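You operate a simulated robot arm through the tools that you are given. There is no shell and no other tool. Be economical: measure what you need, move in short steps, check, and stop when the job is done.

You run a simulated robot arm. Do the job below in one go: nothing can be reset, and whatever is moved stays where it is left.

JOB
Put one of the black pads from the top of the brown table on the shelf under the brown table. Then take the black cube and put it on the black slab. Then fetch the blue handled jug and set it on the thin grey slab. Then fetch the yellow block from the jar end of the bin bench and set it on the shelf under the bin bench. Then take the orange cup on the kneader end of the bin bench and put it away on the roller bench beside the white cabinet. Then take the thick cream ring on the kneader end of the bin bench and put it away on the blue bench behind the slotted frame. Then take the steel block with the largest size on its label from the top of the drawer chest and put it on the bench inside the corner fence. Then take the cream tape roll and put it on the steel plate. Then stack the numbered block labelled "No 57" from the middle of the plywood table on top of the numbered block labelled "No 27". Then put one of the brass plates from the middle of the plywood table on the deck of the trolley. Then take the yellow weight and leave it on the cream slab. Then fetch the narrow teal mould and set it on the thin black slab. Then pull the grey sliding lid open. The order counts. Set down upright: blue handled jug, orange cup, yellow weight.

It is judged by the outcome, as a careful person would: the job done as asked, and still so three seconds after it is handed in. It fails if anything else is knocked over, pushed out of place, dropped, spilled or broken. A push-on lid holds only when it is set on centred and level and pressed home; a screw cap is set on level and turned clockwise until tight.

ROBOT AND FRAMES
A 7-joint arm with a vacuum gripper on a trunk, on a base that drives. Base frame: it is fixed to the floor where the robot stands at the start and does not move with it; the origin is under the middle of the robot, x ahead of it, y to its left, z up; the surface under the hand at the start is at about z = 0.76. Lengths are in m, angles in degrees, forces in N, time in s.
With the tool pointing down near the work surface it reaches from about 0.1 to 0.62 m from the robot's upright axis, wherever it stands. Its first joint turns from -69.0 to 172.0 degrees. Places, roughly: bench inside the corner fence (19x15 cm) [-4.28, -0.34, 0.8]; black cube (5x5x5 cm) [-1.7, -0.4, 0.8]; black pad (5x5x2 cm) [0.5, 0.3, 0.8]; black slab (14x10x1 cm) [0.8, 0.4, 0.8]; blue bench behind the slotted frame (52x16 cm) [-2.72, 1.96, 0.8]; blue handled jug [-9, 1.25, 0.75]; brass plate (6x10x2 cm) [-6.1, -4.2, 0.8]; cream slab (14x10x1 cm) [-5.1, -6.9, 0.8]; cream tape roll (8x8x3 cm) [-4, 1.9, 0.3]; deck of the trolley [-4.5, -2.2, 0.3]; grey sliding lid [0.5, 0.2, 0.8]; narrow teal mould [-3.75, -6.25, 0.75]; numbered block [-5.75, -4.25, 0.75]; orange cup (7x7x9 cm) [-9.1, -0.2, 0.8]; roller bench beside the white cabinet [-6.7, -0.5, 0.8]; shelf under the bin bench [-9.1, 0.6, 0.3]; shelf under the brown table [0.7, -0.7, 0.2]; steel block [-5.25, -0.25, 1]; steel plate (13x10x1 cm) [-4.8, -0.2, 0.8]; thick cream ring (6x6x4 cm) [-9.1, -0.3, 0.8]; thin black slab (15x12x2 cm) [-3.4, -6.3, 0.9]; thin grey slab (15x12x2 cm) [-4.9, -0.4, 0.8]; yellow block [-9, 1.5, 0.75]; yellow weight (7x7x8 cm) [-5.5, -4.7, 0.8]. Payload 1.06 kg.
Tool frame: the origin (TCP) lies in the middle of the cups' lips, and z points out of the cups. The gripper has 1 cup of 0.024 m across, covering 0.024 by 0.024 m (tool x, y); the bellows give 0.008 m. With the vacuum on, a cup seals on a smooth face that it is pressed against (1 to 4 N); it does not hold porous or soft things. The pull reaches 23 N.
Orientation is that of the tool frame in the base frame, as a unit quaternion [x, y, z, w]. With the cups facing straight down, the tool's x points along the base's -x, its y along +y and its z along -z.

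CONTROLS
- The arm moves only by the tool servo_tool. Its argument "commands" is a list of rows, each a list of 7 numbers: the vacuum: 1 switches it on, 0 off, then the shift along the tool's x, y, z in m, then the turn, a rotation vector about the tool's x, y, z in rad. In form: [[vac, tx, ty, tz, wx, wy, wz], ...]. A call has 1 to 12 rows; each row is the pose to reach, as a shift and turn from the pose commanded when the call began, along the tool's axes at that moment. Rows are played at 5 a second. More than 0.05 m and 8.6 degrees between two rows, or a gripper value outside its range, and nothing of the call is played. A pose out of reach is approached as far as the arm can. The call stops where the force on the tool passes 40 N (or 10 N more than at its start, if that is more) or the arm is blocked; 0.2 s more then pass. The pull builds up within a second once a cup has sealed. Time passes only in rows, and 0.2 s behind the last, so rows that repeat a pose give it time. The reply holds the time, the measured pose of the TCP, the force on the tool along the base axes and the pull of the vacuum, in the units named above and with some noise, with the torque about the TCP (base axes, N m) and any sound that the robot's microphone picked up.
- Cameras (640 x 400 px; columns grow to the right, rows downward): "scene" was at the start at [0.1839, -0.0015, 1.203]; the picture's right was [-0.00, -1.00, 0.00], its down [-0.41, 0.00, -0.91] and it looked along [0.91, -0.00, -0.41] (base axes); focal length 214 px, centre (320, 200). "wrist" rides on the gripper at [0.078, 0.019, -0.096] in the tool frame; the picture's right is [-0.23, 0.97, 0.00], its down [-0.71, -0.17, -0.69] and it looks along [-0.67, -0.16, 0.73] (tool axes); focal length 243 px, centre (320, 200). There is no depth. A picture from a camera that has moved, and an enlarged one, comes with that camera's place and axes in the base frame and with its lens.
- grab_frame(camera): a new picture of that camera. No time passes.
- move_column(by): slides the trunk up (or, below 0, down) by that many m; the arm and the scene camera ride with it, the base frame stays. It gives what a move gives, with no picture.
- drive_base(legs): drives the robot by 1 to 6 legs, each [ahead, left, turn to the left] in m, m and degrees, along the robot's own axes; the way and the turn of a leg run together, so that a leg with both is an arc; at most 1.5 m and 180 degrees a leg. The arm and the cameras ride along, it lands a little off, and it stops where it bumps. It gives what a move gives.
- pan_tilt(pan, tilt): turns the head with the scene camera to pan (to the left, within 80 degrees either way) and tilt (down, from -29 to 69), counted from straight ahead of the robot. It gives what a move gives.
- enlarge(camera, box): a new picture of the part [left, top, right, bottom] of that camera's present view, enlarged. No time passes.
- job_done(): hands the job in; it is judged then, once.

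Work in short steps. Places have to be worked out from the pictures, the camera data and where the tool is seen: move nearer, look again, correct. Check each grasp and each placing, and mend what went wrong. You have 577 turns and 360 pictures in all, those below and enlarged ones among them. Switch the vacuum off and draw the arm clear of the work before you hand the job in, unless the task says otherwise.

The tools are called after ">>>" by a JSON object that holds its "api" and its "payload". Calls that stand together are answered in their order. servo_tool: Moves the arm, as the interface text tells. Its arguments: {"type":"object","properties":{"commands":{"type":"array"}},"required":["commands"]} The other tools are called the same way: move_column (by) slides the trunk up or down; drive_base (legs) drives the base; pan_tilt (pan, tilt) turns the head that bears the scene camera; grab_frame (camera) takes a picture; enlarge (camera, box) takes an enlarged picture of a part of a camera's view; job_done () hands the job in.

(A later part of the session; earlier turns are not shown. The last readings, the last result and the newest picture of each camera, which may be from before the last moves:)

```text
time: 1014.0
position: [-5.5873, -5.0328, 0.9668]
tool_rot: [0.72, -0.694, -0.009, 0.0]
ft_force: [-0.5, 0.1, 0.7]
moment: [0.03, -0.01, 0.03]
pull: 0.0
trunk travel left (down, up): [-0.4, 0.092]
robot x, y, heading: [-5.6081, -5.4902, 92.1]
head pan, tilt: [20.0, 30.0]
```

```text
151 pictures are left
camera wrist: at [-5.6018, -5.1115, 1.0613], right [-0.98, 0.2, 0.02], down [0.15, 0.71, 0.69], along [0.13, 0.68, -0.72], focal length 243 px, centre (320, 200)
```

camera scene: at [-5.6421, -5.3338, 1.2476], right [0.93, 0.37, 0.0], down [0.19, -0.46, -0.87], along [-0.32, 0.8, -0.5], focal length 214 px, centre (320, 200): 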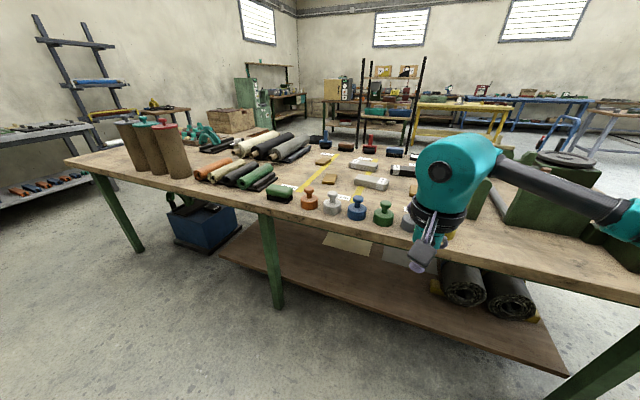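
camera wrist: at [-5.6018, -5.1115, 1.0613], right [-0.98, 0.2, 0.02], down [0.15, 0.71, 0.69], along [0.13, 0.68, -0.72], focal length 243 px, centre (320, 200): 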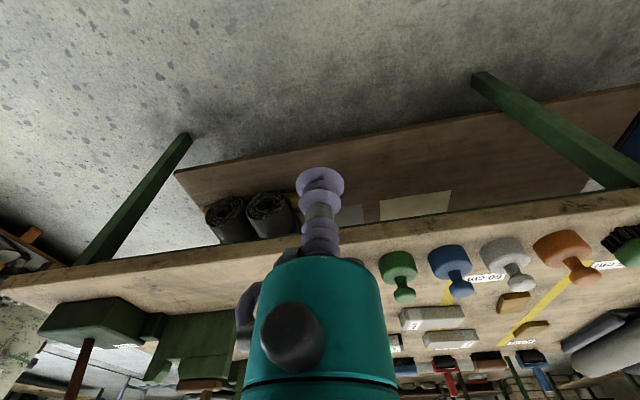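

Block 57 ≈(-5.75,-4.41). Slide left 0.29 and approach to y≈-5.03.

>>> {"api": "drive_base", "payload": {"legs": [[0, 0.29, -2], [0.45, 0, 0]]}}

>>> {"api": "grab_frame", "payload": {"camera": "wrist"}}

>>> {"api": "grab_frame", "payload": {"camera": "scene"}}

```text
time: 1019.4
position: [-5.8629, -4.5942, 0.9649]
tool_rot: [0.709, -0.705, -0.009, 0.0]
ft_force: [-0.6, 1.1, -0.1]
moment: [-0.02, 0.02, -0.05]
pull: 0.0
trunk travel left (down, up): [-0.4, 0.092]
robot x, y, heading: [-5.8975, -5.0541, 90.3]
head pan, tilt: [20.0, 30.0]
```

```text
150 pictures are left
camera wrist: at [-5.88, -4.6719, 1.0612], right [-0.97, 0.23, 0.02], down [0.18, 0.7, 0.69], along [0.15, 0.68, -0.72], focal length 243 px, centre (320, 200)
```

wrist: 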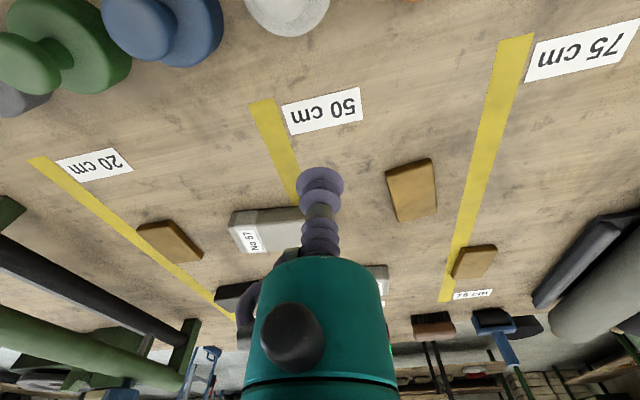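

```text
149 pictures are left
camera scene: at [-5.9271, -4.8929, 1.2475], right [0.94, 0.34, 0.0], down [0.17, -0.47, -0.87], along [-0.3, 0.81, -0.5], focal length 214 px, centre (320, 200)
```

scene: 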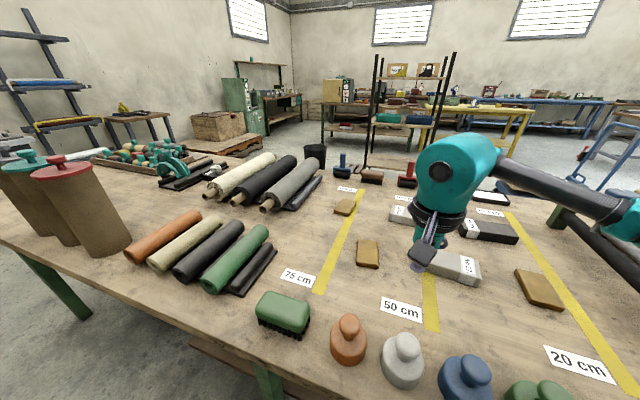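

Block 57 centre ≈(-5.757,-4.405). Drive 5 cm closer and move the tool over it.

>>> {"api": "drive_base", "payload": {"legs": [[0.05, 0, 0]]}}

>>> {"api": "servo_tool", "payload": {"commands": [[0, -0.03, -0.026, 0, 0, 0, 0], [0, -0.06, -0.053, 0, 0, 0, 0], [0, -0.09, -0.08, 0, 0, 0, 0], [0, -0.115, -0.106, 0, 0, 0, 0], [0, -0.13, -0.106, 0.03, 0, 0, 0], [0, -0.13, -0.106, 0.06, 0, 0, 0], [0, -0.13, -0.106, 0.06, 0, 0, 0]]}}

>>> {"api": "grab_frame", "payload": {"camera": "wrist"}}

```text
time: 1020.4
position: [-5.8633, -4.5431, 0.9664]
tool_rot: [0.709, -0.705, -0.009, 0.001]
ft_force: [1.3, 0.8, 0.0]
moment: [-0.01, -0.03, 0.0]
pull: 0.0
trunk travel left (down, up): [-0.4, 0.092]
robot x, y, heading: [-5.901, -5.0004, 90.0]
head pan, tilt: [20.0, 30.0]
```

```text
time: 1022.0
position: [-5.7575, -4.4109, 0.9071]
tool_rot: [0.71, -0.704, -0.008, 0.0]
ft_force: [-0.7, 0.4, 0.5]
moment: [-0.03, 0.0, 0.02]
pull: 0.1
trunk travel left (down, up): [-0.4, 0.092]
robot x, y, heading: [-5.8949, -5.002, 90.3]
head pan, tilt: [20.0, 30.0]
```

```text
148 pictures are left
camera wrist: at [-5.7753, -4.4896, 1.0027], right [-0.97, 0.23, 0.02], down [0.18, 0.7, 0.69], along [0.15, 0.68, -0.72], focal length 243 px, centre (320, 200)
```

wrist: 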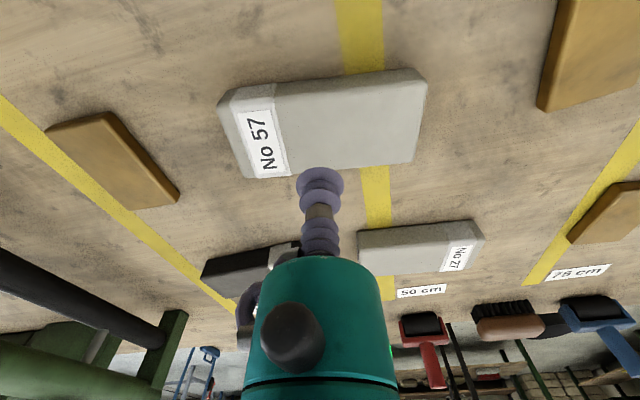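

Centre (-5.762,-4.392). Shift 1.6 cm forward and descend.

>>> {"api": "servo_tool", "payload": {"commands": [[1, -0.016, 0.003, 0.03, -0.006, -0.012, 0], [1, -0.016, 0.003, 0.06, -0.006, -0.012, 0], [1, -0.016, 0.003, 0.075, -0.006, -0.012, 0], [1, -0.016, 0.003, 0.082, -0.006, -0.012, 0], [1, -0.016, 0.003, 0.087, -0.006, -0.012, 0], [1, -0.016, 0.003, 0.091, -0.006, -0.012, 0], [1, -0.016, 0.003, 0.095, -0.006, -0.012, 0]]}}

```text
time: 1023.3
position: [-5.7641, -4.3919, 0.8245]
tool_rot: [0.708, -0.706, -0.022, -0.004]
ft_force: [1.0, -2.2, 18.8]
moment: [-0.06, -0.1, -0.12]
pull: 23.1
trunk travel left (down, up): [-0.4, 0.092]
robot x, y, heading: [-5.8991, -5.0029, 90.1]
head pan, tilt: [20.0, 30.0]
stopped in row 6: the force on the tool passed its limit at 44 N (the readings are from after the stop); the commanded pose is now the measured one
```

Sealed at z 0.825. Lift.

>>> {"api": "servo_tool", "payload": {"commands": [[1, 0, 0, -0.02, 0, 0, 0], [1, 0, 0, -0.06, 0, 0, 0], [1, 0, 0, -0.1, 0, 0, 0], [1, 0, 0, -0.14, 0, 0, 0], [1, 0.04, 0.02, -0.16, 0, 0, 0], [1, 0.08, 0.04, -0.18, 0, 0, 0], [1, 0.12, 0.06, -0.19, 0, 0, 0], [1, 0.16, 0.08, -0.19, 0, 0, 0]]}}

>>> {"api": "grab_frame", "payload": {"camera": "wrist"}}

```text
time: 1025.1
position: [-5.8388, -4.5584, 1.0092]
tool_rot: [0.709, -0.705, -0.019, -0.003]
ft_force: [0.7, -0.6, -4.1]
moment: [0.0, -0.02, 0.03]
pull: 23.3
trunk travel left (down, up): [-0.4, 0.092]
robot x, y, heading: [-5.8956, -5.0026, 90.3]
head pan, tilt: [20.0, 30.0]
```

```text
147 pictures are left
camera wrist: at [-5.8554, -4.6381, 1.1028], right [-0.97, 0.23, 0.03], down [0.18, 0.69, 0.7], along [0.14, 0.69, -0.71], focal length 243 px, centre (320, 200)
```

wrist: 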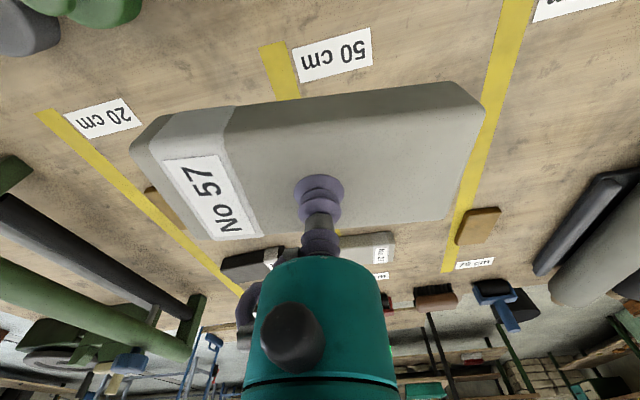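

"No 57" held. Drive round to the front side.

>>> {"api": "drive_base", "payload": {"legs": [[-0.5, 0, 0], [0, -1.5, 0], [1.3, 0, 0], [1.2, 0, 0], [0, 0, 179], [0, -1.3, 0]]}}

>>> {"api": "grab_frame", "payload": {"camera": "scene"}}

>>> {"api": "grab_frame", "payload": {"camera": "wrist"}}

```text
time: 1071.1
position: [-5.7721, -3.4046, 1.0079]
tool_rot: [0.714, 0.7, -0.003, 0.018]
ft_force: [0.0, 0.2, -3.4]
moment: [-0.01, 0.01, 0.0]
pull: 22.9
trunk travel left (down, up): [-0.4, 0.092]
robot x, y, heading: [-5.702, -2.9632, -91.2]
head pan, tilt: [20.0, 30.0]
```

```text
146 pictures are left
camera scene: at [-5.6747, -3.1219, 1.2475], right [-0.95, -0.32, 0.0], down [-0.16, 0.47, -0.87], along [0.28, -0.82, -0.5], focal length 214 px, centre (320, 200)
```

scene: 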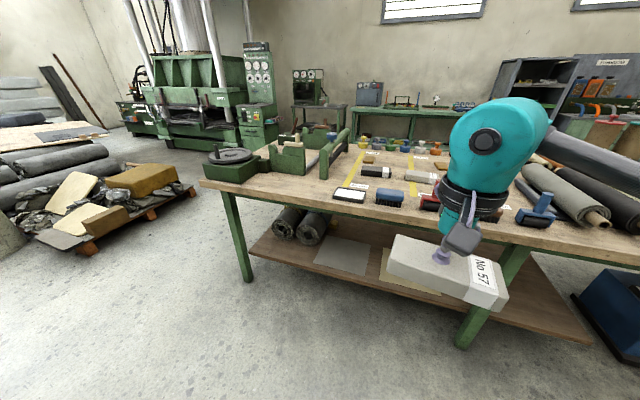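

```text
145 pictures are left
camera wrist: at [-5.7546, -3.3213, 1.1026], right [0.97, -0.25, 0.03], down [-0.2, -0.68, 0.7], along [-0.16, -0.69, -0.71], focal length 243 px, centre (320, 200)
```

wrist: 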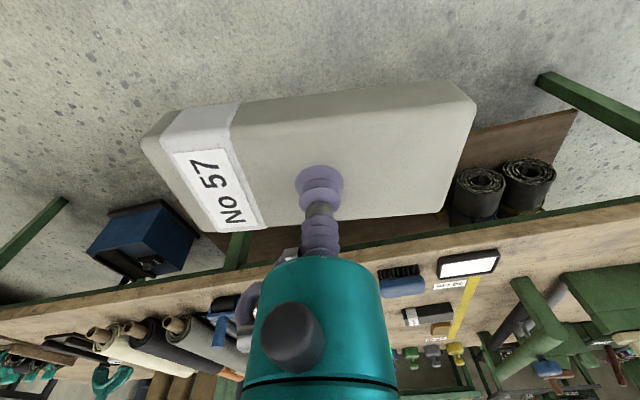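

Correct the small tilt, shift left 6 cm and drive ahead 0.62.

>>> {"api": "servo_tool", "payload": {"commands": [[1, 0, 0, -0.02, 0.0215, 0.0295, 0], [1, 0, 0, -0.02, 0.0215, 0.0295, 0]]}}

>>> {"api": "drive_base", "payload": {"legs": [[0, 0.05, 1.5], [0.63, 0, 0]]}}

>>> {"api": "grab_frame", "payload": {"camera": "scene"}}

>>> {"api": "grab_frame", "payload": {"camera": "wrist"}}

```text
time: 1071.7
position: [-5.7734, -3.4019, 1.0285]
tool_rot: [0.714, 0.7, -0.001, 0.001]
ft_force: [0.6, 0.1, -4.5]
moment: [0.01, 0.0, -0.01]
pull: 22.8
trunk travel left (down, up): [-0.4, 0.092]
robot x, y, heading: [-5.702, -2.9623, -91.2]
head pan, tilt: [20.0, 30.0]
```

```text
time: 1076.0
position: [-5.7098, -4.0418, 1.0279]
tool_rot: [0.705, 0.709, 0.001, 0.001]
ft_force: [-0.2, -0.2, -3.9]
moment: [-0.03, 0.0, 0.01]
pull: 22.6
trunk travel left (down, up): [-0.4, 0.092]
robot x, y, heading: [-5.6559, -3.5989, -89.9]
head pan, tilt: [20.0, 30.0]
```

```text
144 pictures are left
camera scene: at [-5.6176, -3.759, 1.2474], right [-0.94, -0.34, 0.0], down [-0.17, 0.47, -0.87], along [0.3, -0.81, -0.5], focal length 214 px, centre (320, 200)
```

scene: 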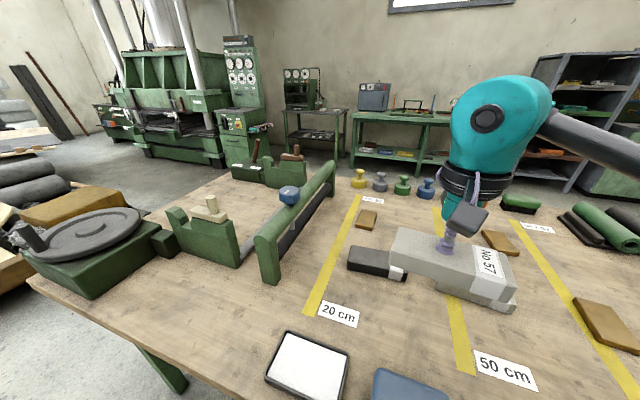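

```text
143 pictures are left
camera wrist: at [-5.6905, -3.962, 1.124], right [0.97, -0.23, 0.0], down [-0.17, -0.71, 0.69], along [-0.16, -0.67, -0.73], focal length 243 px, centre (320, 200)
```

wrist: 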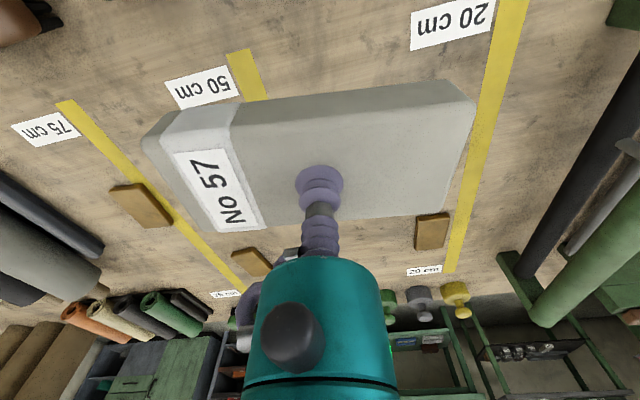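

Block 27 centre ≈(-5.84,-4.212). Creep 2 cm ahead, then move over it.

>>> {"api": "drive_base", "payload": {"legs": [[0.02, 0, 0]]}}

>>> {"api": "servo_tool", "payload": {"commands": [[1, -0.03, -0.026, 0, 0, 0, 0], [1, -0.06, -0.052, 0, 0, 0, 0], [1, -0.09, -0.078, 0, 0, 0, 0], [1, -0.12, -0.104, 0.01, 0, 0, 0], [1, -0.15, -0.13, 0.03, 0, 0, 0], [1, -0.15, -0.13, 0.07, 0, 0, 0], [1, -0.15, -0.13, 0.1, 0, 0, 0], [1, -0.15, -0.13, 0.1, 0, 0, 0]]}}

>>> {"api": "grab_frame", "payload": {"camera": "scene"}}

>>> {"api": "grab_frame", "payload": {"camera": "wrist"}}

```text
time: 1076.8
position: [-5.7091, -4.0621, 1.0283]
tool_rot: [0.705, 0.709, -0.001, 0.0]
ft_force: [1.0, -0.1, -2.8]
moment: [0.03, -0.01, 0.03]
pull: 22.9
trunk travel left (down, up): [-0.4, 0.092]
robot x, y, heading: [-5.6492, -3.6168, -89.7]
head pan, tilt: [20.0, 30.0]
```

```text
time: 1078.6
position: [-5.8386, -4.2135, 0.9296]
tool_rot: [0.706, 0.709, 0.0, 0.0]
ft_force: [0.2, 0.6, -3.6]
moment: [-0.04, 0.02, -0.02]
pull: 23.2
trunk travel left (down, up): [-0.4, 0.092]
robot x, y, heading: [-5.648, -3.6203, -90.0]
head pan, tilt: [20.0, 30.0]
```

```text
142 pictures are left
camera scene: at [-5.6176, -3.7788, 1.2475], right [-0.94, -0.34, 0.0], down [-0.17, 0.47, -0.87], along [0.3, -0.81, -0.5], focal length 214 px, centre (320, 200)
```

scene: 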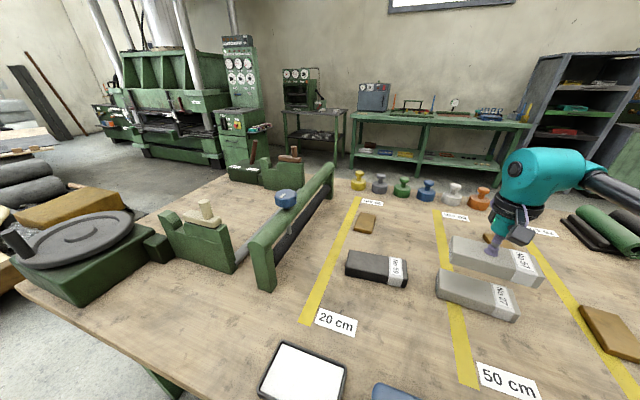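

```text
141 pictures are left
camera wrist: at [-5.8208, -4.1335, 1.025], right [0.97, -0.23, 0.0], down [-0.17, -0.71, 0.69], along [-0.16, -0.67, -0.73], focal length 243 px, centre (320, 200)
```

wrist: 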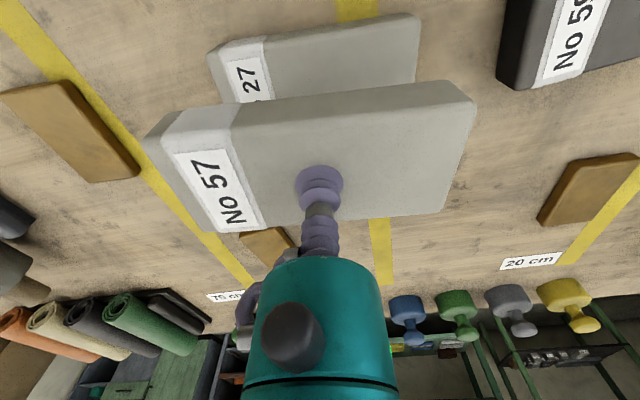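

57 is aligned above 27 within ~5 mm. Lower to contact.

>>> {"api": "servo_tool", "payload": {"commands": [[1, -0.005, -0.003, 0.02, 0, 0, 0], [1, -0.005, -0.003, 0.04, 0, 0, 0], [1, -0.005, -0.003, 0.05, 0, 0, 0], [1, -0.005, -0.003, 0.055, 0, 0, 0], [1, -0.005, -0.003, 0.059, 0, 0, 0], [1, -0.005, -0.003, 0.063, 0, 0, 0], [1, -0.005, -0.003, 0.063, 0, 0, 0]]}}

>>> {"api": "grab_frame", "payload": {"camera": "scene"}}

```text
time: 1080.2
position: [-5.84, -4.2169, 0.8683]
tool_rot: [0.706, 0.709, -0.001, 0.002]
ft_force: [-5.0, 1.8, 15.0]
moment: [-0.12, -0.07, -0.04]
pull: 23.6
trunk travel left (down, up): [-0.4, 0.092]
robot x, y, heading: [-5.6489, -3.6225, -90.0]
head pan, tilt: [20.0, 30.0]
```

```text
140 pictures are left
camera scene: at [-5.6178, -3.777, 1.248], right [-0.94, -0.34, 0.0], down [-0.17, 0.47, -0.87], along [0.3, -0.81, -0.5], focal length 214 px, centre (320, 200)
```

scene: 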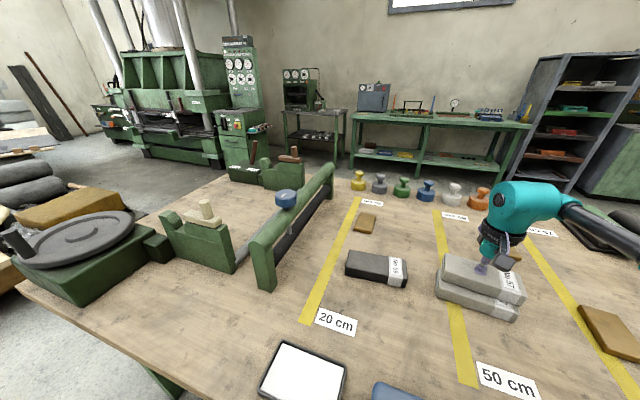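

Stacked in contact. Release and lift.

>>> {"api": "servo_tool", "payload": {"commands": [[0, 0, 0, -0.003, 0, 0, 0], [0, 0, 0, -0.003, 0, 0, 0], [0, 0, 0, -0.003, 0, 0, 0], [0, 0, 0, -0.01, 0, 0, 0], [0, 0, 0, -0.04, 0, 0, 0], [0, 0, 0, -0.08, 0, 0, 0], [0, 0, 0, -0.12, 0, 0, 0]]}}

>>> {"api": "grab_frame", "payload": {"camera": "scene"}}

>>> {"api": "grab_frame", "payload": {"camera": "wrist"}}

```text
time: 1081.8
position: [-5.8398, -4.2159, 0.987]
tool_rot: [0.705, 0.709, 0.0, 0.001]
ft_force: [1.0, 0.2, -0.5]
moment: [0.01, -0.01, -0.01]
pull: 0.2
trunk travel left (down, up): [-0.4, 0.092]
robot x, y, heading: [-5.6518, -3.6209, -89.7]
head pan, tilt: [20.0, 30.0]
```

```text
139 pictures are left
camera scene: at [-5.6174, -3.7784, 1.2476], right [-0.94, -0.34, 0.0], down [-0.17, 0.47, -0.87], along [0.3, -0.81, -0.5], focal length 214 px, centre (320, 200)
```

scene: 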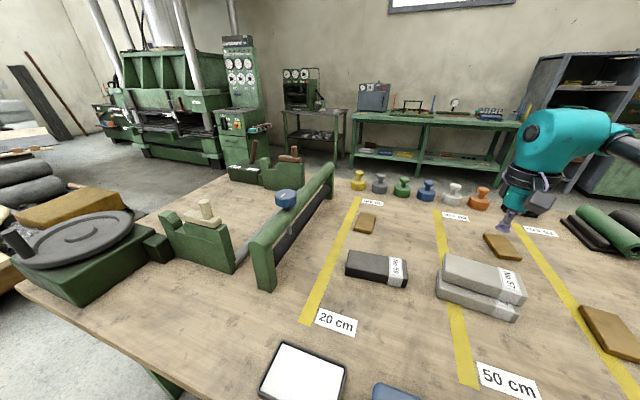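

```text
138 pictures are left
camera wrist: at [-5.8212, -4.1363, 1.0826], right [0.97, -0.23, 0.0], down [-0.17, -0.71, 0.69], along [-0.16, -0.67, -0.73], focal length 243 px, centre (320, 200)
```

wrist: 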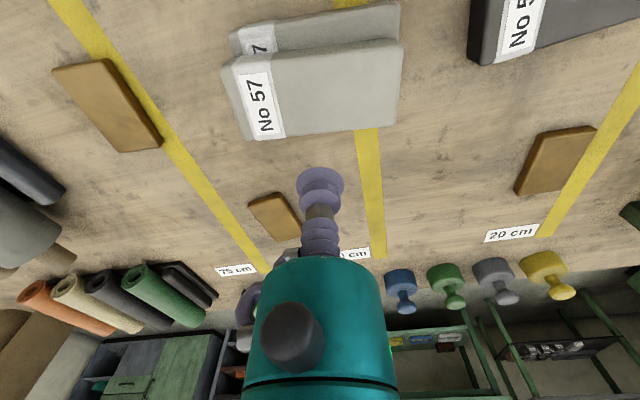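

Stack is good. Now the brass plate at ≈(-6.088,-4.191): slide right 0.25.

>>> {"api": "drive_base", "payload": {"legs": [[0, -0.25, 0]]}}

>>> {"api": "servo_tool", "payload": {"commands": [[0, 0.01, 0, 0.04, 0, 0, 0], [0, 0.02, 0, 0.08, 0, 0, 0], [0, 0.02, 0, 0.12, 0, 0, 0], [0, 0.02, 0, 0.12, 0, 0, 0]]}}

>>> {"api": "grab_frame", "payload": {"camera": "wrist"}}

```text
time: 1084.5
position: [-6.0834, -4.2163, 0.9872]
tool_rot: [0.705, 0.709, 0.0, 0.002]
ft_force: [0.1, -0.5, 0.5]
moment: [0.01, -0.01, 0.0]
pull: 0.1
trunk travel left (down, up): [-0.4, 0.092]
robot x, y, heading: [-5.8965, -3.6211, -89.9]
head pan, tilt: [20.0, 30.0]
```

```text
time: 1085.5
position: [-6.0806, -4.1973, 0.867]
tool_rot: [0.705, 0.709, 0.0, 0.002]
ft_force: [-0.3, 0.3, 0.5]
moment: [0.0, 0.0, 0.01]
pull: 0.0
trunk travel left (down, up): [-0.4, 0.092]
robot x, y, heading: [-5.8933, -3.6149, -89.8]
head pan, tilt: [20.0, 30.0]
```

```text
137 pictures are left
camera wrist: at [-6.063, -4.1181, 0.9629], right [0.97, -0.23, 0.0], down [-0.17, -0.71, 0.69], along [-0.16, -0.67, -0.73], focal length 243 px, centre (320, 200)
```

wrist: 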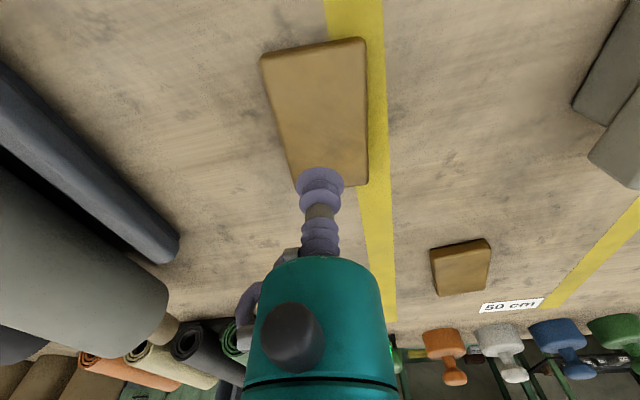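

>>> {"api": "servo_tool", "payload": {"commands": [[1, 0.007, 0.002, 0.03, 0, 0, 0], [1, 0.007, 0.002, 0.055, 0, 0, 0], [1, 0.007, 0.002, 0.063, 0, 0, 0], [1, 0.007, 0.002, 0.068, 0, 0, 0], [1, 0.007, 0.002, 0.072, 0, 0, 0], [1, 0.007, 0.002, 0.076, 0, 0, 0], [1, 0.007, 0.002, 0.076, 0, 0, 0]]}}

```text
time: 1086.6
position: [-6.0796, -4.1922, 0.8068]
tool_rot: [0.706, 0.708, -0.003, 0.01]
ft_force: [-1.8, 6.6, 20.8]
moment: [-0.01, 0.07, 0.02]
pull: 23.0
trunk travel left (down, up): [-0.4, 0.092]
robot x, y, heading: [-5.8938, -3.619, -90.1]
head pan, tilt: [20.0, 30.0]
stopped in row 5: the force on the tool passed its limit at 45 N (the readings are from after the stop); the commanded pose is now the measured one
```

Sealed. Lift slowly (brass is heavy).

>>> {"api": "servo_tool", "payload": {"commands": [[1, 0, 0, -0.005, 0, 0, 0], [1, 0, 0, -0.02, 0, 0, 0], [1, 0, 0, -0.04, 0, 0, 0], [1, 0, 0, -0.07, 0, 0, 0], [1, 0, 0, -0.1, 0, 0, 0], [1, 0, 0, -0.13, 0, 0, 0], [1, 0, 0, -0.16, 0, 0, 0], [1, 0.03, 0, -0.18, 0, 0, 0], [1, 0.06, 0, -0.18, 0, 0, 0], [1, 0.1, 0.01, -0.18, 0, 0, 0], [1, 0.14, 0.02, -0.18, 0, 0, 0]]}}

>>> {"api": "pan_tilt", "payload": {"pan": 70, "tilt": 35}}

>>> {"api": "grab_frame", "payload": {"camera": "scene"}}

```text
time: 1089.0
position: [-6.0618, -4.0488, 0.9811]
tool_rot: [0.706, 0.708, -0.002, 0.007]
ft_force: [-0.3, -0.2, -9.0]
moment: [0.03, 0.03, 0.03]
pull: 22.7
trunk travel left (down, up): [-0.4, 0.092]
robot x, y, heading: [-5.8896, -3.6182, -90.0]
head pan, tilt: [20.0, 30.0]
```

```text
time: 1090.2
position: [-6.0642, -4.0496, 0.9805]
tool_rot: [0.705, 0.709, -0.002, 0.007]
ft_force: [-0.9, -0.7, -8.3]
moment: [0.09, 0.03, -0.01]
pull: 22.9
trunk travel left (down, up): [-0.4, 0.092]
robot x, y, heading: [-5.89, -3.6168, -89.9]
head pan, tilt: [70.0, 35.0]
```

```text
136 pictures are left
camera scene: at [-5.8098, -3.7247, 1.2397], right [-0.34, -0.94, 0.0], down [-0.54, 0.2, -0.82], along [0.77, -0.28, -0.57], focal length 214 px, centre (320, 200)
```

scene: 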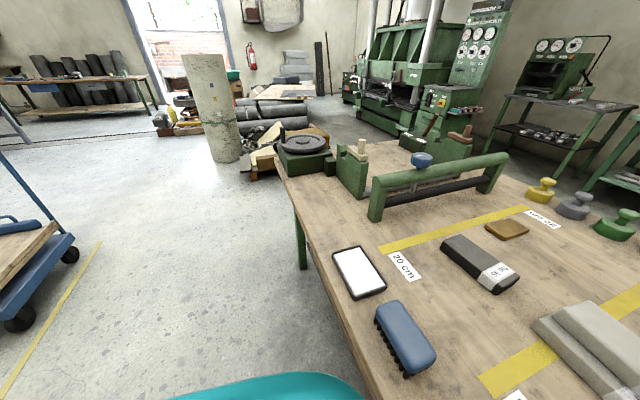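

Trolley is to the north-east. Back off, slide left and turn to face it.

>>> {"api": "drive_base", "payload": {"legs": [[-0.4, 0, 0], [0, 1.35, 0], [0, 0, 180]]}}

>>> {"api": "pan_tilt", "payload": {"pan": 0, "tilt": 30}}

>>> {"api": "grab_frame", "payload": {"camera": "scene"}}

```text
time: 1111.4
position: [-4.3591, -2.8144, 0.9809]
tool_rot: [-0.69, 0.724, 0.006, 0.002]
ft_force: [0.6, 0.0, -7.7]
moment: [-0.08, 0.0, 0.01]
pull: 22.9
trunk travel left (down, up): [-0.4, 0.092]
robot x, y, heading: [-4.5523, -3.2347, 86.8]
head pan, tilt: [70.0, 35.0]
```

```text
time: 1112.8
position: [-4.359, -2.8146, 0.9804]
tool_rot: [-0.689, 0.724, 0.007, 0.003]
ft_force: [1.0, -0.4, -7.2]
moment: [-0.08, 0.01, -0.01]
pull: 23.0
trunk travel left (down, up): [-0.4, 0.092]
robot x, y, heading: [-4.5499, -3.2349, 87.3]
head pan, tilt: [0.0, 30.0]
```

```text
135 pictures are left
camera scene: at [-4.5411, -3.0718, 1.2474], right [1.0, -0.05, 0.0], down [-0.02, -0.5, -0.87], along [0.04, 0.86, -0.5], focal length 214 px, centre (320, 200)
```

scene: 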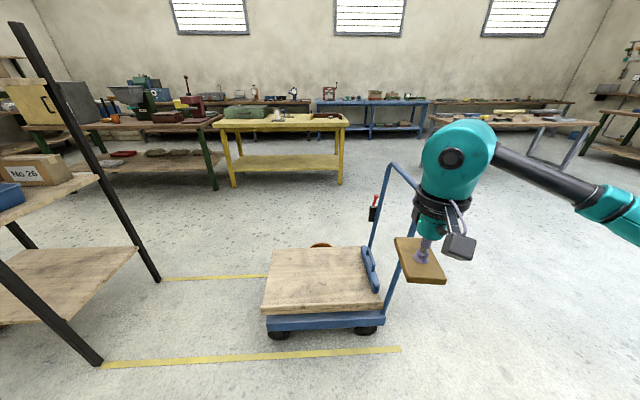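

Deck ≈ x -4.77..-4.22, y -2.47..-2.07, handle on the right. I'll set the plate at ≈(-4.62,-2.36), left-near part, keeping the elbow off the handle. Extend left and lower here first.

>>> {"api": "servo_tool", "payload": {"commands": [[1, -0.01, 0.04, 0, 0, 0, 0], [1, -0.03, 0.08, 0, 0, 0, 0], [1, -0.05, 0.12, 0, 0, 0, 0], [1, -0.07, 0.16, 0, 0, 0, 0], [1, -0.09, 0.2, 0, 0, 0, 0], [1, -0.11, 0.24, 0, 0, 0, 0], [1, -0.11, 0.24, 0, 0, 0, 0]]}}

>>> {"api": "drive_base", "payload": {"legs": [[0, 0, 2.7]]}}

>>> {"api": "move_column", "payload": {"by": -0.4}}

>>> {"api": "servo_tool", "payload": {"commands": [[1, 0, 0, 0.04, 0, 0, 0], [1, 0, 0, 0.08, 0, 0, 0], [1, 0, 0, 0.12, 0, 0, 0], [1, 0, 0, 0.15, 0, 0, 0], [1, 0, 0, 0.15, 0, 0, 0]]}}

>>> {"api": "grab_frame", "payload": {"camera": "scene"}}

```text
time: 1114.4
position: [-4.5929, -2.692, 0.9866]
tool_rot: [-0.69, 0.724, 0.007, 0.002]
ft_force: [-1.1, -0.3, -7.6]
moment: [-0.05, -0.04, -0.01]
pull: 22.8
trunk travel left (down, up): [-0.4, 0.092]
robot x, y, heading: [-4.5476, -3.233, 87.2]
head pan, tilt: [0.0, 30.0]
```

```text
time: 1115.2
position: [-4.6181, -2.6954, 0.987]
tool_rot: [-0.706, 0.708, 0.007, 0.002]
ft_force: [0.0, 0.2, -7.7]
moment: [-0.09, -0.04, -0.01]
pull: 22.8
trunk travel left (down, up): [-0.4, 0.092]
robot x, y, heading: [-4.5536, -3.2339, 90.0]
head pan, tilt: [0.0, 30.0]
```

```text
time: 1119.1
position: [-4.6174, -2.6968, 0.5861]
tool_rot: [-0.707, 0.707, 0.007, 0.002]
ft_force: [-0.8, 0.4, -8.5]
moment: [-0.07, 0.0, 0.0]
pull: 23.0
trunk travel left (down, up): [0.0, 0.492]
robot x, y, heading: [-4.5484, -3.2341, 90.0]
head pan, tilt: [0.0, 30.0]
```

```text
time: 1120.3
position: [-4.6189, -2.6946, 0.4359]
tool_rot: [-0.706, 0.708, 0.007, 0.002]
ft_force: [-0.1, 0.4, -8.5]
moment: [-0.06, 0.0, 0.0]
pull: 23.3
trunk travel left (down, up): [0.0, 0.492]
robot x, y, heading: [-4.5517, -3.233, 90.1]
head pan, tilt: [0.0, 30.0]
```

```text
134 pictures are left
camera scene: at [-4.5487, -2.9573, 0.8395], right [1.0, 0.0, 0.0], down [0.0, -0.5, -0.87], along [0.0, 0.87, -0.5], focal length 214 px, centre (320, 200)
```

scene: 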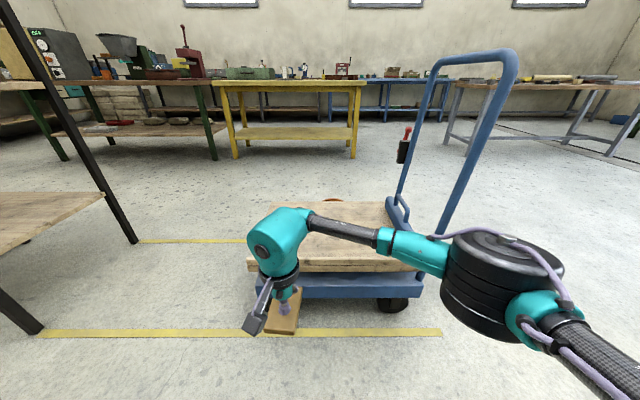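

Deck might be as high as 0.4; raise 6 cm for clearance, then drive ahead 0.3.

>>> {"api": "servo_tool", "payload": {"commands": [[1, 0, 0, -0.03, 0, 0, 0], [1, 0, 0, -0.06, 0, 0, 0], [1, 0, 0, -0.06, 0, 0, 0]]}}

>>> {"api": "drive_base", "payload": {"legs": [[0.28, 0, 0]]}}

>>> {"api": "grab_frame", "payload": {"camera": "scene"}}

>>> {"api": "grab_frame", "payload": {"camera": "wrist"}}

```text
time: 1121.1
position: [-4.6194, -2.6955, 0.4972]
tool_rot: [-0.706, 0.708, 0.006, 0.001]
ft_force: [0.0, 0.3, -6.6]
moment: [-0.05, -0.04, -0.01]
pull: 23.1
trunk travel left (down, up): [0.0, 0.492]
robot x, y, heading: [-4.5517, -3.2351, 90.0]
head pan, tilt: [0.0, 30.0]
```

```text
time: 1123.0
position: [-4.6192, -2.4154, 0.4969]
tool_rot: [-0.706, 0.708, 0.007, 0.001]
ft_force: [0.3, -0.1, -7.9]
moment: [-0.07, 0.03, -0.02]
pull: 22.9
trunk travel left (down, up): [0.0, 0.492]
robot x, y, heading: [-4.5493, -2.9557, 90.0]
head pan, tilt: [0.0, 30.0]
```

```text
133 pictures are left
camera scene: at [-4.5485, -2.6765, 0.8395], right [1.0, 0.0, 0.0], down [0.0, -0.5, -0.87], along [0.0, 0.87, -0.5], focal length 214 px, centre (320, 200)
```

scene: 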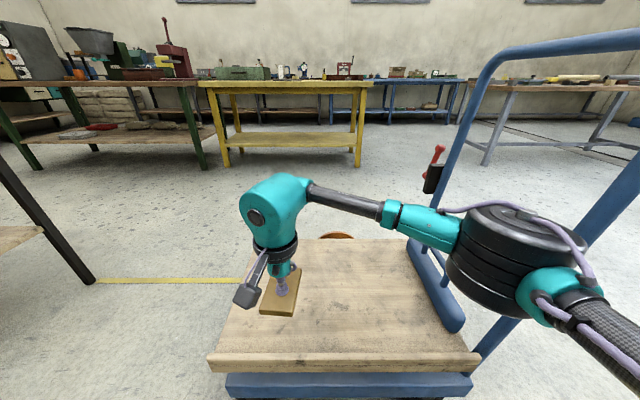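

```text
132 pictures are left
camera wrist: at [-4.6376, -2.4939, 0.5924], right [-0.97, 0.23, 0.01], down [0.18, 0.7, 0.69], along [0.16, 0.67, -0.72], focal length 243 px, centre (320, 200)
```

wrist: 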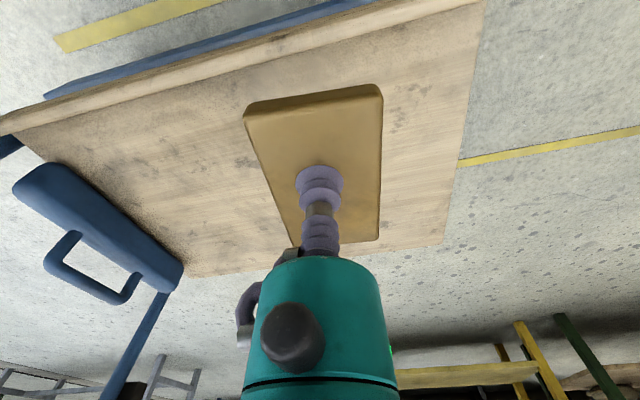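

The plate needs ~5 cm more forward; check the elbow's clearance to the handle post first.

>>> {"api": "pan_tilt", "payload": {"pan": -35, "tilt": 25}}

>>> {"api": "grab_frame", "payload": {"camera": "scene"}}

```text
time: 1124.0
position: [-4.6199, -2.4146, 0.4977]
tool_rot: [-0.707, 0.707, 0.007, 0.002]
ft_force: [-0.6, -0.6, -7.1]
moment: [-0.1, -0.02, -0.02]
pull: 22.7
trunk travel left (down, up): [0.0, 0.492]
robot x, y, heading: [-4.5513, -2.9545, 90.1]
head pan, tilt: [-35.0, 25.0]
```

```text
131 pictures are left
camera scene: at [-4.4957, -2.6914, 0.8475], right [0.82, -0.57, 0.0], down [-0.24, -0.35, -0.91], along [0.52, 0.74, -0.42], focal length 214 px, centre (320, 200)
```

scene: 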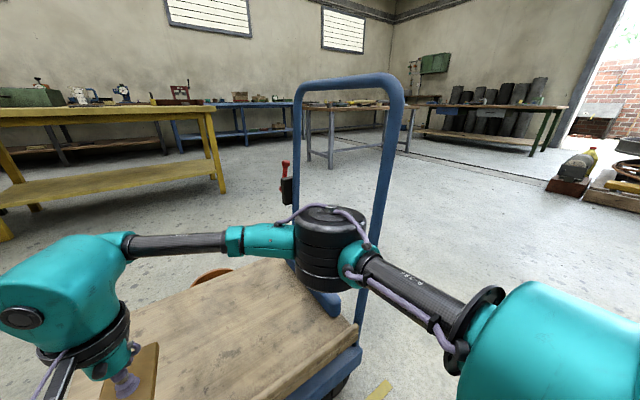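

The elbow is almost at the handle post. Back out, shift the base left and reach straight ahead instead.

>>> {"api": "drive_base", "payload": {"legs": [[-0.28, 0, 0], [0, 0.25, 0]]}}

>>> {"api": "servo_tool", "payload": {"commands": [[1, -0.01, -0.04, 0, 0, 0, 0], [1, -0.02, -0.08, 0, 0, 0, 0], [1, -0.03, -0.12, 0, 0, 0, 0], [1, -0.04, -0.16, 0, 0, 0, 0], [1, -0.05, -0.2, 0, 0, 0, 0], [1, -0.06, -0.24, 0, 0, 0, 0], [1, -0.06, -0.24, 0, 0, 0, 0]]}}

>>> {"api": "pan_tilt", "payload": {"pan": -15, "tilt": 35}}

>>> {"api": "grab_frame", "payload": {"camera": "scene"}}

```text
time: 1128.4
position: [-4.8711, -2.6929, 0.497]
tool_rot: [-0.706, 0.708, 0.007, 0.002]
ft_force: [-1.1, -0.1, -6.9]
moment: [-0.05, 0.01, -0.01]
pull: 23.0
trunk travel left (down, up): [0.0, 0.492]
robot x, y, heading: [-4.8055, -3.2343, 89.9]
head pan, tilt: [-35.0, 25.0]
```

```text
time: 1130.0
position: [-4.6314, -2.6336, 0.4972]
tool_rot: [-0.707, 0.707, 0.006, 0.001]
ft_force: [0.0, 0.3, -8.0]
moment: [-0.08, -0.02, 0.01]
pull: 22.9
trunk travel left (down, up): [0.0, 0.492]
robot x, y, heading: [-4.8057, -3.2317, 89.9]
head pan, tilt: [-35.0, 25.0]
```

```text
time: 1130.8
position: [-4.6311, -2.6326, 0.4964]
tool_rot: [-0.706, 0.708, 0.006, 0.001]
ft_force: [-1.1, -0.5, -8.3]
moment: [-0.05, -0.03, 0.03]
pull: 22.7
trunk travel left (down, up): [0.0, 0.492]
robot x, y, heading: [-4.802, -3.2324, 89.7]
head pan, tilt: [-15.0, 35.0]
```

```text
130 pictures are left
camera scene: at [-4.7782, -2.9598, 0.8317], right [0.96, -0.26, 0.0], down [-0.15, -0.55, -0.82], along [0.22, 0.79, -0.57], focal length 214 px, centre (320, 200)
```

scene: 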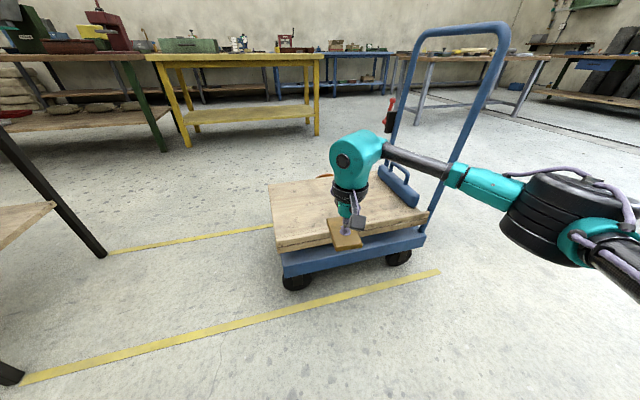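

Elbow now stays well left/behind the post. Drive ahead 0.25.

>>> {"api": "drive_base", "payload": {"legs": [[0.25, 0, 0]]}}

>>> {"api": "grab_frame", "payload": {"camera": "scene"}}

>>> {"api": "grab_frame", "payload": {"camera": "wrist"}}

```text
time: 1132.7
position: [-4.6319, -2.3853, 0.4975]
tool_rot: [0.707, -0.707, -0.006, -0.001]
ft_force: [-0.3, -0.6, -8.1]
moment: [-0.08, -0.03, 0.03]
pull: 23.3
trunk travel left (down, up): [0.0, 0.492]
robot x, y, heading: [-4.8043, -2.9868, 90.0]
head pan, tilt: [-15.0, 35.0]
```

```text
129 pictures are left
camera scene: at [-4.778, -2.7128, 0.8317], right [0.97, -0.26, 0.0], down [-0.15, -0.55, -0.82], along [0.21, 0.79, -0.57], focal length 214 px, centre (320, 200)
```

scene: 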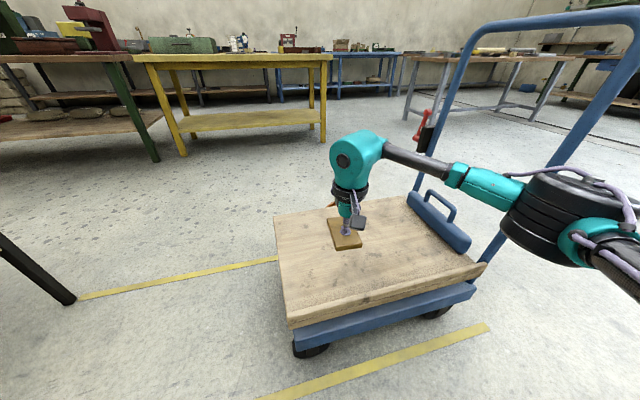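

```text
128 pictures are left
camera wrist: at [-4.6502, -2.4634, 0.5919], right [-0.97, 0.24, 0.01], down [0.18, 0.7, 0.69], along [0.16, 0.67, -0.72], focal length 243 px, centre (320, 200)
```

wrist: 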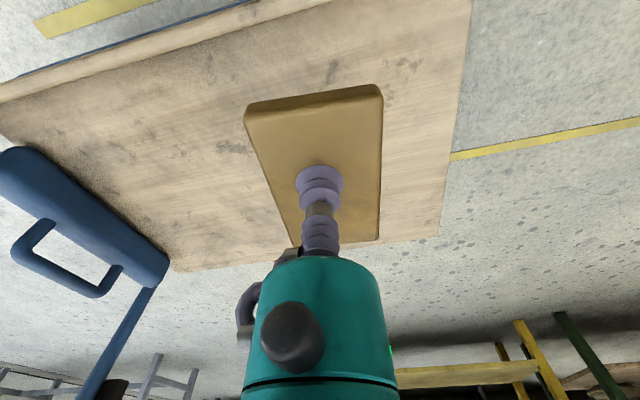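

Plate's near end is right at the deck edge; go 5 cm further, then lower.

>>> {"api": "drive_base", "payload": {"legs": [[0.055, 0, 0]]}}

>>> {"api": "servo_tool", "payload": {"commands": [[1, 0, 0, 0.03, 0, 0, 0], [1, 0, 0, 0.06, 0, 0, 0], [1, 0, 0, 0.085, 0, 0, 0], [1, 0, 0, 0.1, 0, 0, 0], [1, 0, 0, 0.1, 0, 0, 0]]}}

>>> {"api": "grab_frame", "payload": {"camera": "wrist"}}

```text
time: 1133.6
position: [-4.6317, -2.3297, 0.4962]
tool_rot: [0.707, -0.707, -0.005, -0.001]
ft_force: [-0.2, -0.4, -8.7]
moment: [-0.08, 0.01, 0.0]
pull: 22.7
trunk travel left (down, up): [0.0, 0.492]
robot x, y, heading: [-4.8027, -2.9277, 89.8]
head pan, tilt: [-15.0, 35.0]
```

```text
time: 1134.8
position: [-4.6331, -2.3306, 0.3962]
tool_rot: [-0.707, 0.707, 0.007, 0.001]
ft_force: [0.1, 0.0, -7.3]
moment: [-0.1, -0.03, -0.01]
pull: 22.7
trunk travel left (down, up): [0.0, 0.492]
robot x, y, heading: [-4.8068, -2.9303, 89.9]
head pan, tilt: [-15.0, 35.0]
```

```text
127 pictures are left
camera wrist: at [-4.6512, -2.4084, 0.4917], right [-0.97, 0.23, 0.01], down [0.18, 0.7, 0.69], along [0.16, 0.67, -0.72], focal length 243 px, centre (320, 200)
```

wrist: 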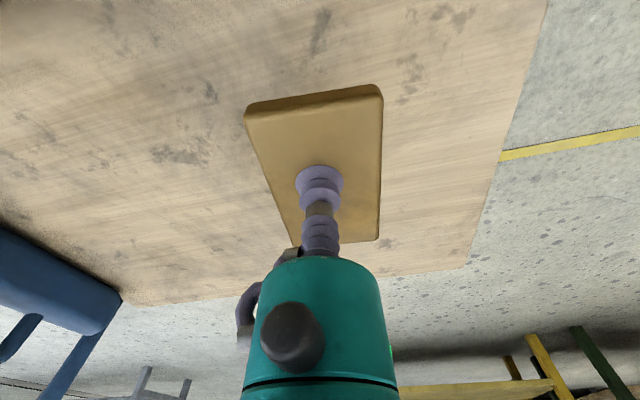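

Continue down in small steps until contact.

>>> {"api": "servo_tool", "payload": {"commands": [[1, 0, 0, 0.01, 0, 0, 0], [1, 0, 0, 0.018, 0, 0, 0], [1, 0, 0, 0.025, 0, 0, 0], [1, 0, 0, 0.032, 0, 0, 0], [1, 0, 0, 0.039, 0, 0, 0], [1, 0, 0, 0.046, 0, 0, 0], [1, 0, 0, 0.052, 0, 0, 0], [1, 0, 0, 0.058, 0, 0, 0], [1, 0, 0, 0.064, 0, 0, 0], [1, 0, 0, 0.07, 0, 0, 0]]}}

```text
time: 1137.0
position: [-4.6324, -2.3272, 0.3259]
tool_rot: [0.707, -0.707, -0.007, 0.0]
ft_force: [0.1, 0.5, -8.2]
moment: [-0.1, -0.02, 0.01]
pull: 22.7
trunk travel left (down, up): [0.0, 0.492]
robot x, y, heading: [-4.8021, -2.9304, 89.7]
head pan, tilt: [-15.0, 35.0]
```

>>> {"api": "servo_tool", "payload": {"commands": [[1, 0, 0, 0.005, 0, 0, 0], [1, 0, 0, 0.01, 0, 0, 0], [1, 0, 0, 0.015, 0, 0, 0], [1, 0, 0, 0.02, 0, 0, 0], [1, 0, 0, 0.025, 0, 0, 0], [1, 0, 0, 0.03, 0, 0, 0], [1, 0, 0, 0.035, 0, 0, 0], [1, 0, 0, 0.04, 0, 0, 0], [1, 0, 0, 0.045, 0, 0, 0], [1, 0, 0, 0.05, 0, 0, 0]]}}

>>> {"api": "grab_frame", "payload": {"camera": "wrist"}}

```text
time: 1138.2
position: [-4.6328, -2.3264, 0.3071]
tool_rot: [-0.706, 0.708, 0.01, 0.001]
ft_force: [0.5, -5.0, 15.6]
moment: [0.13, -0.02, -0.02]
pull: 22.8
trunk travel left (down, up): [0.0, 0.492]
robot x, y, heading: [-4.8006, -2.9321, 89.9]
head pan, tilt: [-15.0, 35.0]
stopped in row 6: the force on the tool passed its limit at 45 N (the readings are from after the stop); the commanded pose is now the measured one
```

```text
126 pictures are left
camera wrist: at [-4.6516, -2.4051, 0.4021], right [-0.97, 0.24, 0.01], down [0.18, 0.7, 0.69], along [0.15, 0.68, -0.72], focal length 243 px, centre (320, 200)
```

wrist: 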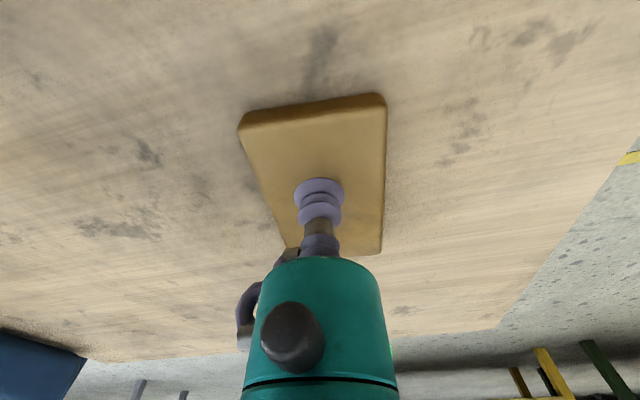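

Contact on the deck. Release, lift, and back away.

>>> {"api": "servo_tool", "payload": {"commands": [[0, 0, 0, -0.004, 0, 0, 0], [0, 0, 0, -0.004, 0, 0, 0], [0, 0, 0, -0.004, 0, 0, 0], [0, 0, 0, -0.01, 0, 0, 0], [0, 0, 0, -0.05, 0, 0, 0], [0, 0, 0, -0.1, 0, 0, 0], [0, 0, 0, -0.15, 0, 0, 0], [0, 0, 0, -0.2, 0, 0, 0], [0, 0, 0, -0.25, 0, 0, 0], [0, 0, 0, -0.29, 0, 0, 0]]}}

>>> {"api": "grab_frame", "payload": {"camera": "wrist"}}

>>> {"api": "drive_base", "payload": {"legs": [[-0.35, 0, 0]]}}

>>> {"api": "move_column", "payload": {"by": 0.4}}

```text
time: 1140.5
position: [-4.6312, -2.3313, 0.5952]
tool_rot: [-0.706, 0.708, 0.007, 0.002]
ft_force: [-0.1, -0.3, 0.0]
moment: [0.03, 0.0, -0.01]
pull: 0.0
trunk travel left (down, up): [0.0, 0.492]
robot x, y, heading: [-4.8019, -2.9285, 89.7]
head pan, tilt: [-15.0, 35.0]
```

```text
125 pictures are left
camera wrist: at [-4.6495, -2.4089, 0.6907], right [-0.97, 0.24, 0.01], down [0.18, 0.7, 0.69], along [0.16, 0.67, -0.72], focal length 243 px, centre (320, 200)
```

wrist: 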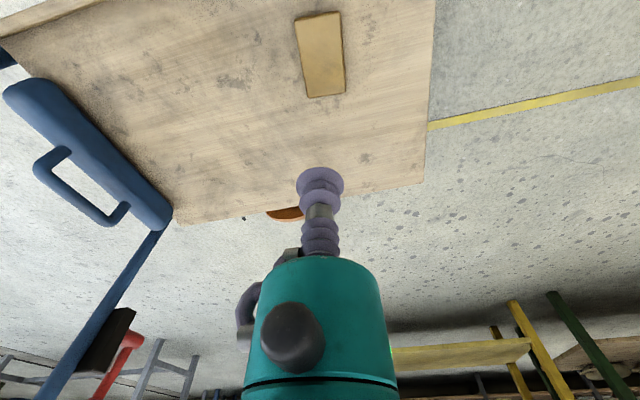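

```text
time: 1142.8
position: [-4.6322, -2.6868, 0.5944]
tool_rot: [0.707, -0.707, -0.008, -0.002]
ft_force: [-0.1, 1.0, -0.9]
moment: [0.02, -0.01, -0.01]
pull: 0.1
trunk travel left (down, up): [0.0, 0.492]
robot x, y, heading: [-4.8029, -3.2849, 90.1]
head pan, tilt: [-15.0, 35.0]
```

```text
time: 1146.6
position: [-4.6319, -2.6858, 0.9947]
tool_rot: [-0.706, 0.708, 0.008, 0.001]
ft_force: [-0.6, 0.9, 0.2]
moment: [0.0, 0.01, 0.0]
pull: 0.1
trunk travel left (down, up): [-0.4, 0.092]
robot x, y, heading: [-4.8064, -3.2871, 89.8]
head pan, tilt: [-15.0, 35.0]
```

Plate on the deck. Now the yellow weight: tuck and back round to the rear of the plywood table.

>>> {"api": "servo_tool", "payload": {"commands": [[0, 0.04, 0.02, 0, 0, 0, 0], [0, 0.08, 0.05, 0, 0, 0, 0], [0, 0.12, 0.08, 0, 0, 0, 0], [0, 0.16, 0.11, 0, 0, 0, 0], [0, 0.18, 0.13, 0, 0.005, -0.012, 0]]}}

>>> {"api": "drive_base", "payload": {"legs": [[0, -0.48, 0], [-1.2, 0, 0], [-1.0, 0, 0], [0, 1.15, 0]]}}

>>> {"api": "pan_tilt", "payload": {"pan": 0, "tilt": 35}}

>>> {"api": "grab_frame", "payload": {"camera": "scene"}}

>>> {"api": "grab_frame", "payload": {"camera": "wrist"}}

```text
time: 1147.8
position: [-4.7598, -2.8676, 0.9973]
tool_rot: [-0.707, 0.708, 0.01, 0.007]
ft_force: [0.1, 0.0, 0.2]
moment: [0.0, -0.02, 0.0]
pull: 0.1
trunk travel left (down, up): [-0.4, 0.092]
robot x, y, heading: [-4.8027, -3.2847, 89.9]
head pan, tilt: [-15.0, 35.0]
```

```text
time: 1173.2
position: [-5.4365, -5.0916, 0.9954]
tool_rot: [0.708, -0.706, -0.011, -0.007]
ft_force: [-0.3, 0.3, -0.5]
moment: [0.01, 0.0, 0.01]
pull: 0.0
trunk travel left (down, up): [-0.4, 0.092]
robot x, y, heading: [-5.4798, -5.5148, 90.0]
head pan, tilt: [-15.0, 35.0]
```

```text
time: 1173.9
position: [-5.4369, -5.0912, 0.9964]
tool_rot: [0.707, -0.707, -0.011, -0.008]
ft_force: [0.1, -0.3, -0.1]
moment: [-0.01, -0.01, 0.01]
pull: 0.1
trunk travel left (down, up): [-0.4, 0.092]
robot x, y, heading: [-5.4776, -5.5117, 89.7]
head pan, tilt: [0.0, 35.0]
```

```text
124 pictures are left
camera scene: at [-5.4776, -5.351, 1.2397], right [1.0, 0.0, 0.0], down [0.0, -0.57, -0.82], along [0.0, 0.82, -0.57], focal length 214 px, centre (320, 200)
```

scene: 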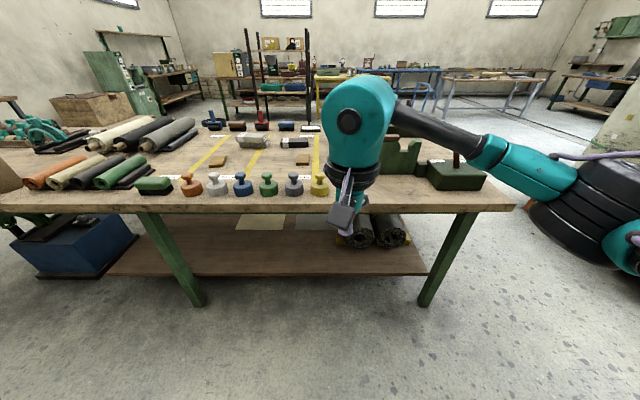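

```text
123 pictures are left
camera wrist: at [-5.4554, -5.1717, 1.0904], right [-0.97, 0.23, 0.01], down [0.17, 0.69, 0.7], along [0.16, 0.68, -0.71], focal length 243 px, centre (320, 200)
```

wrist: 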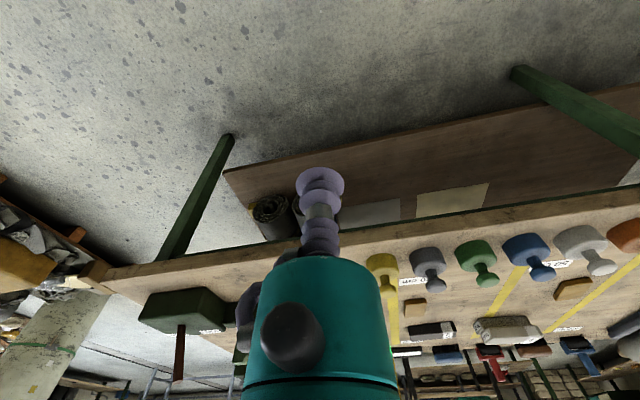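

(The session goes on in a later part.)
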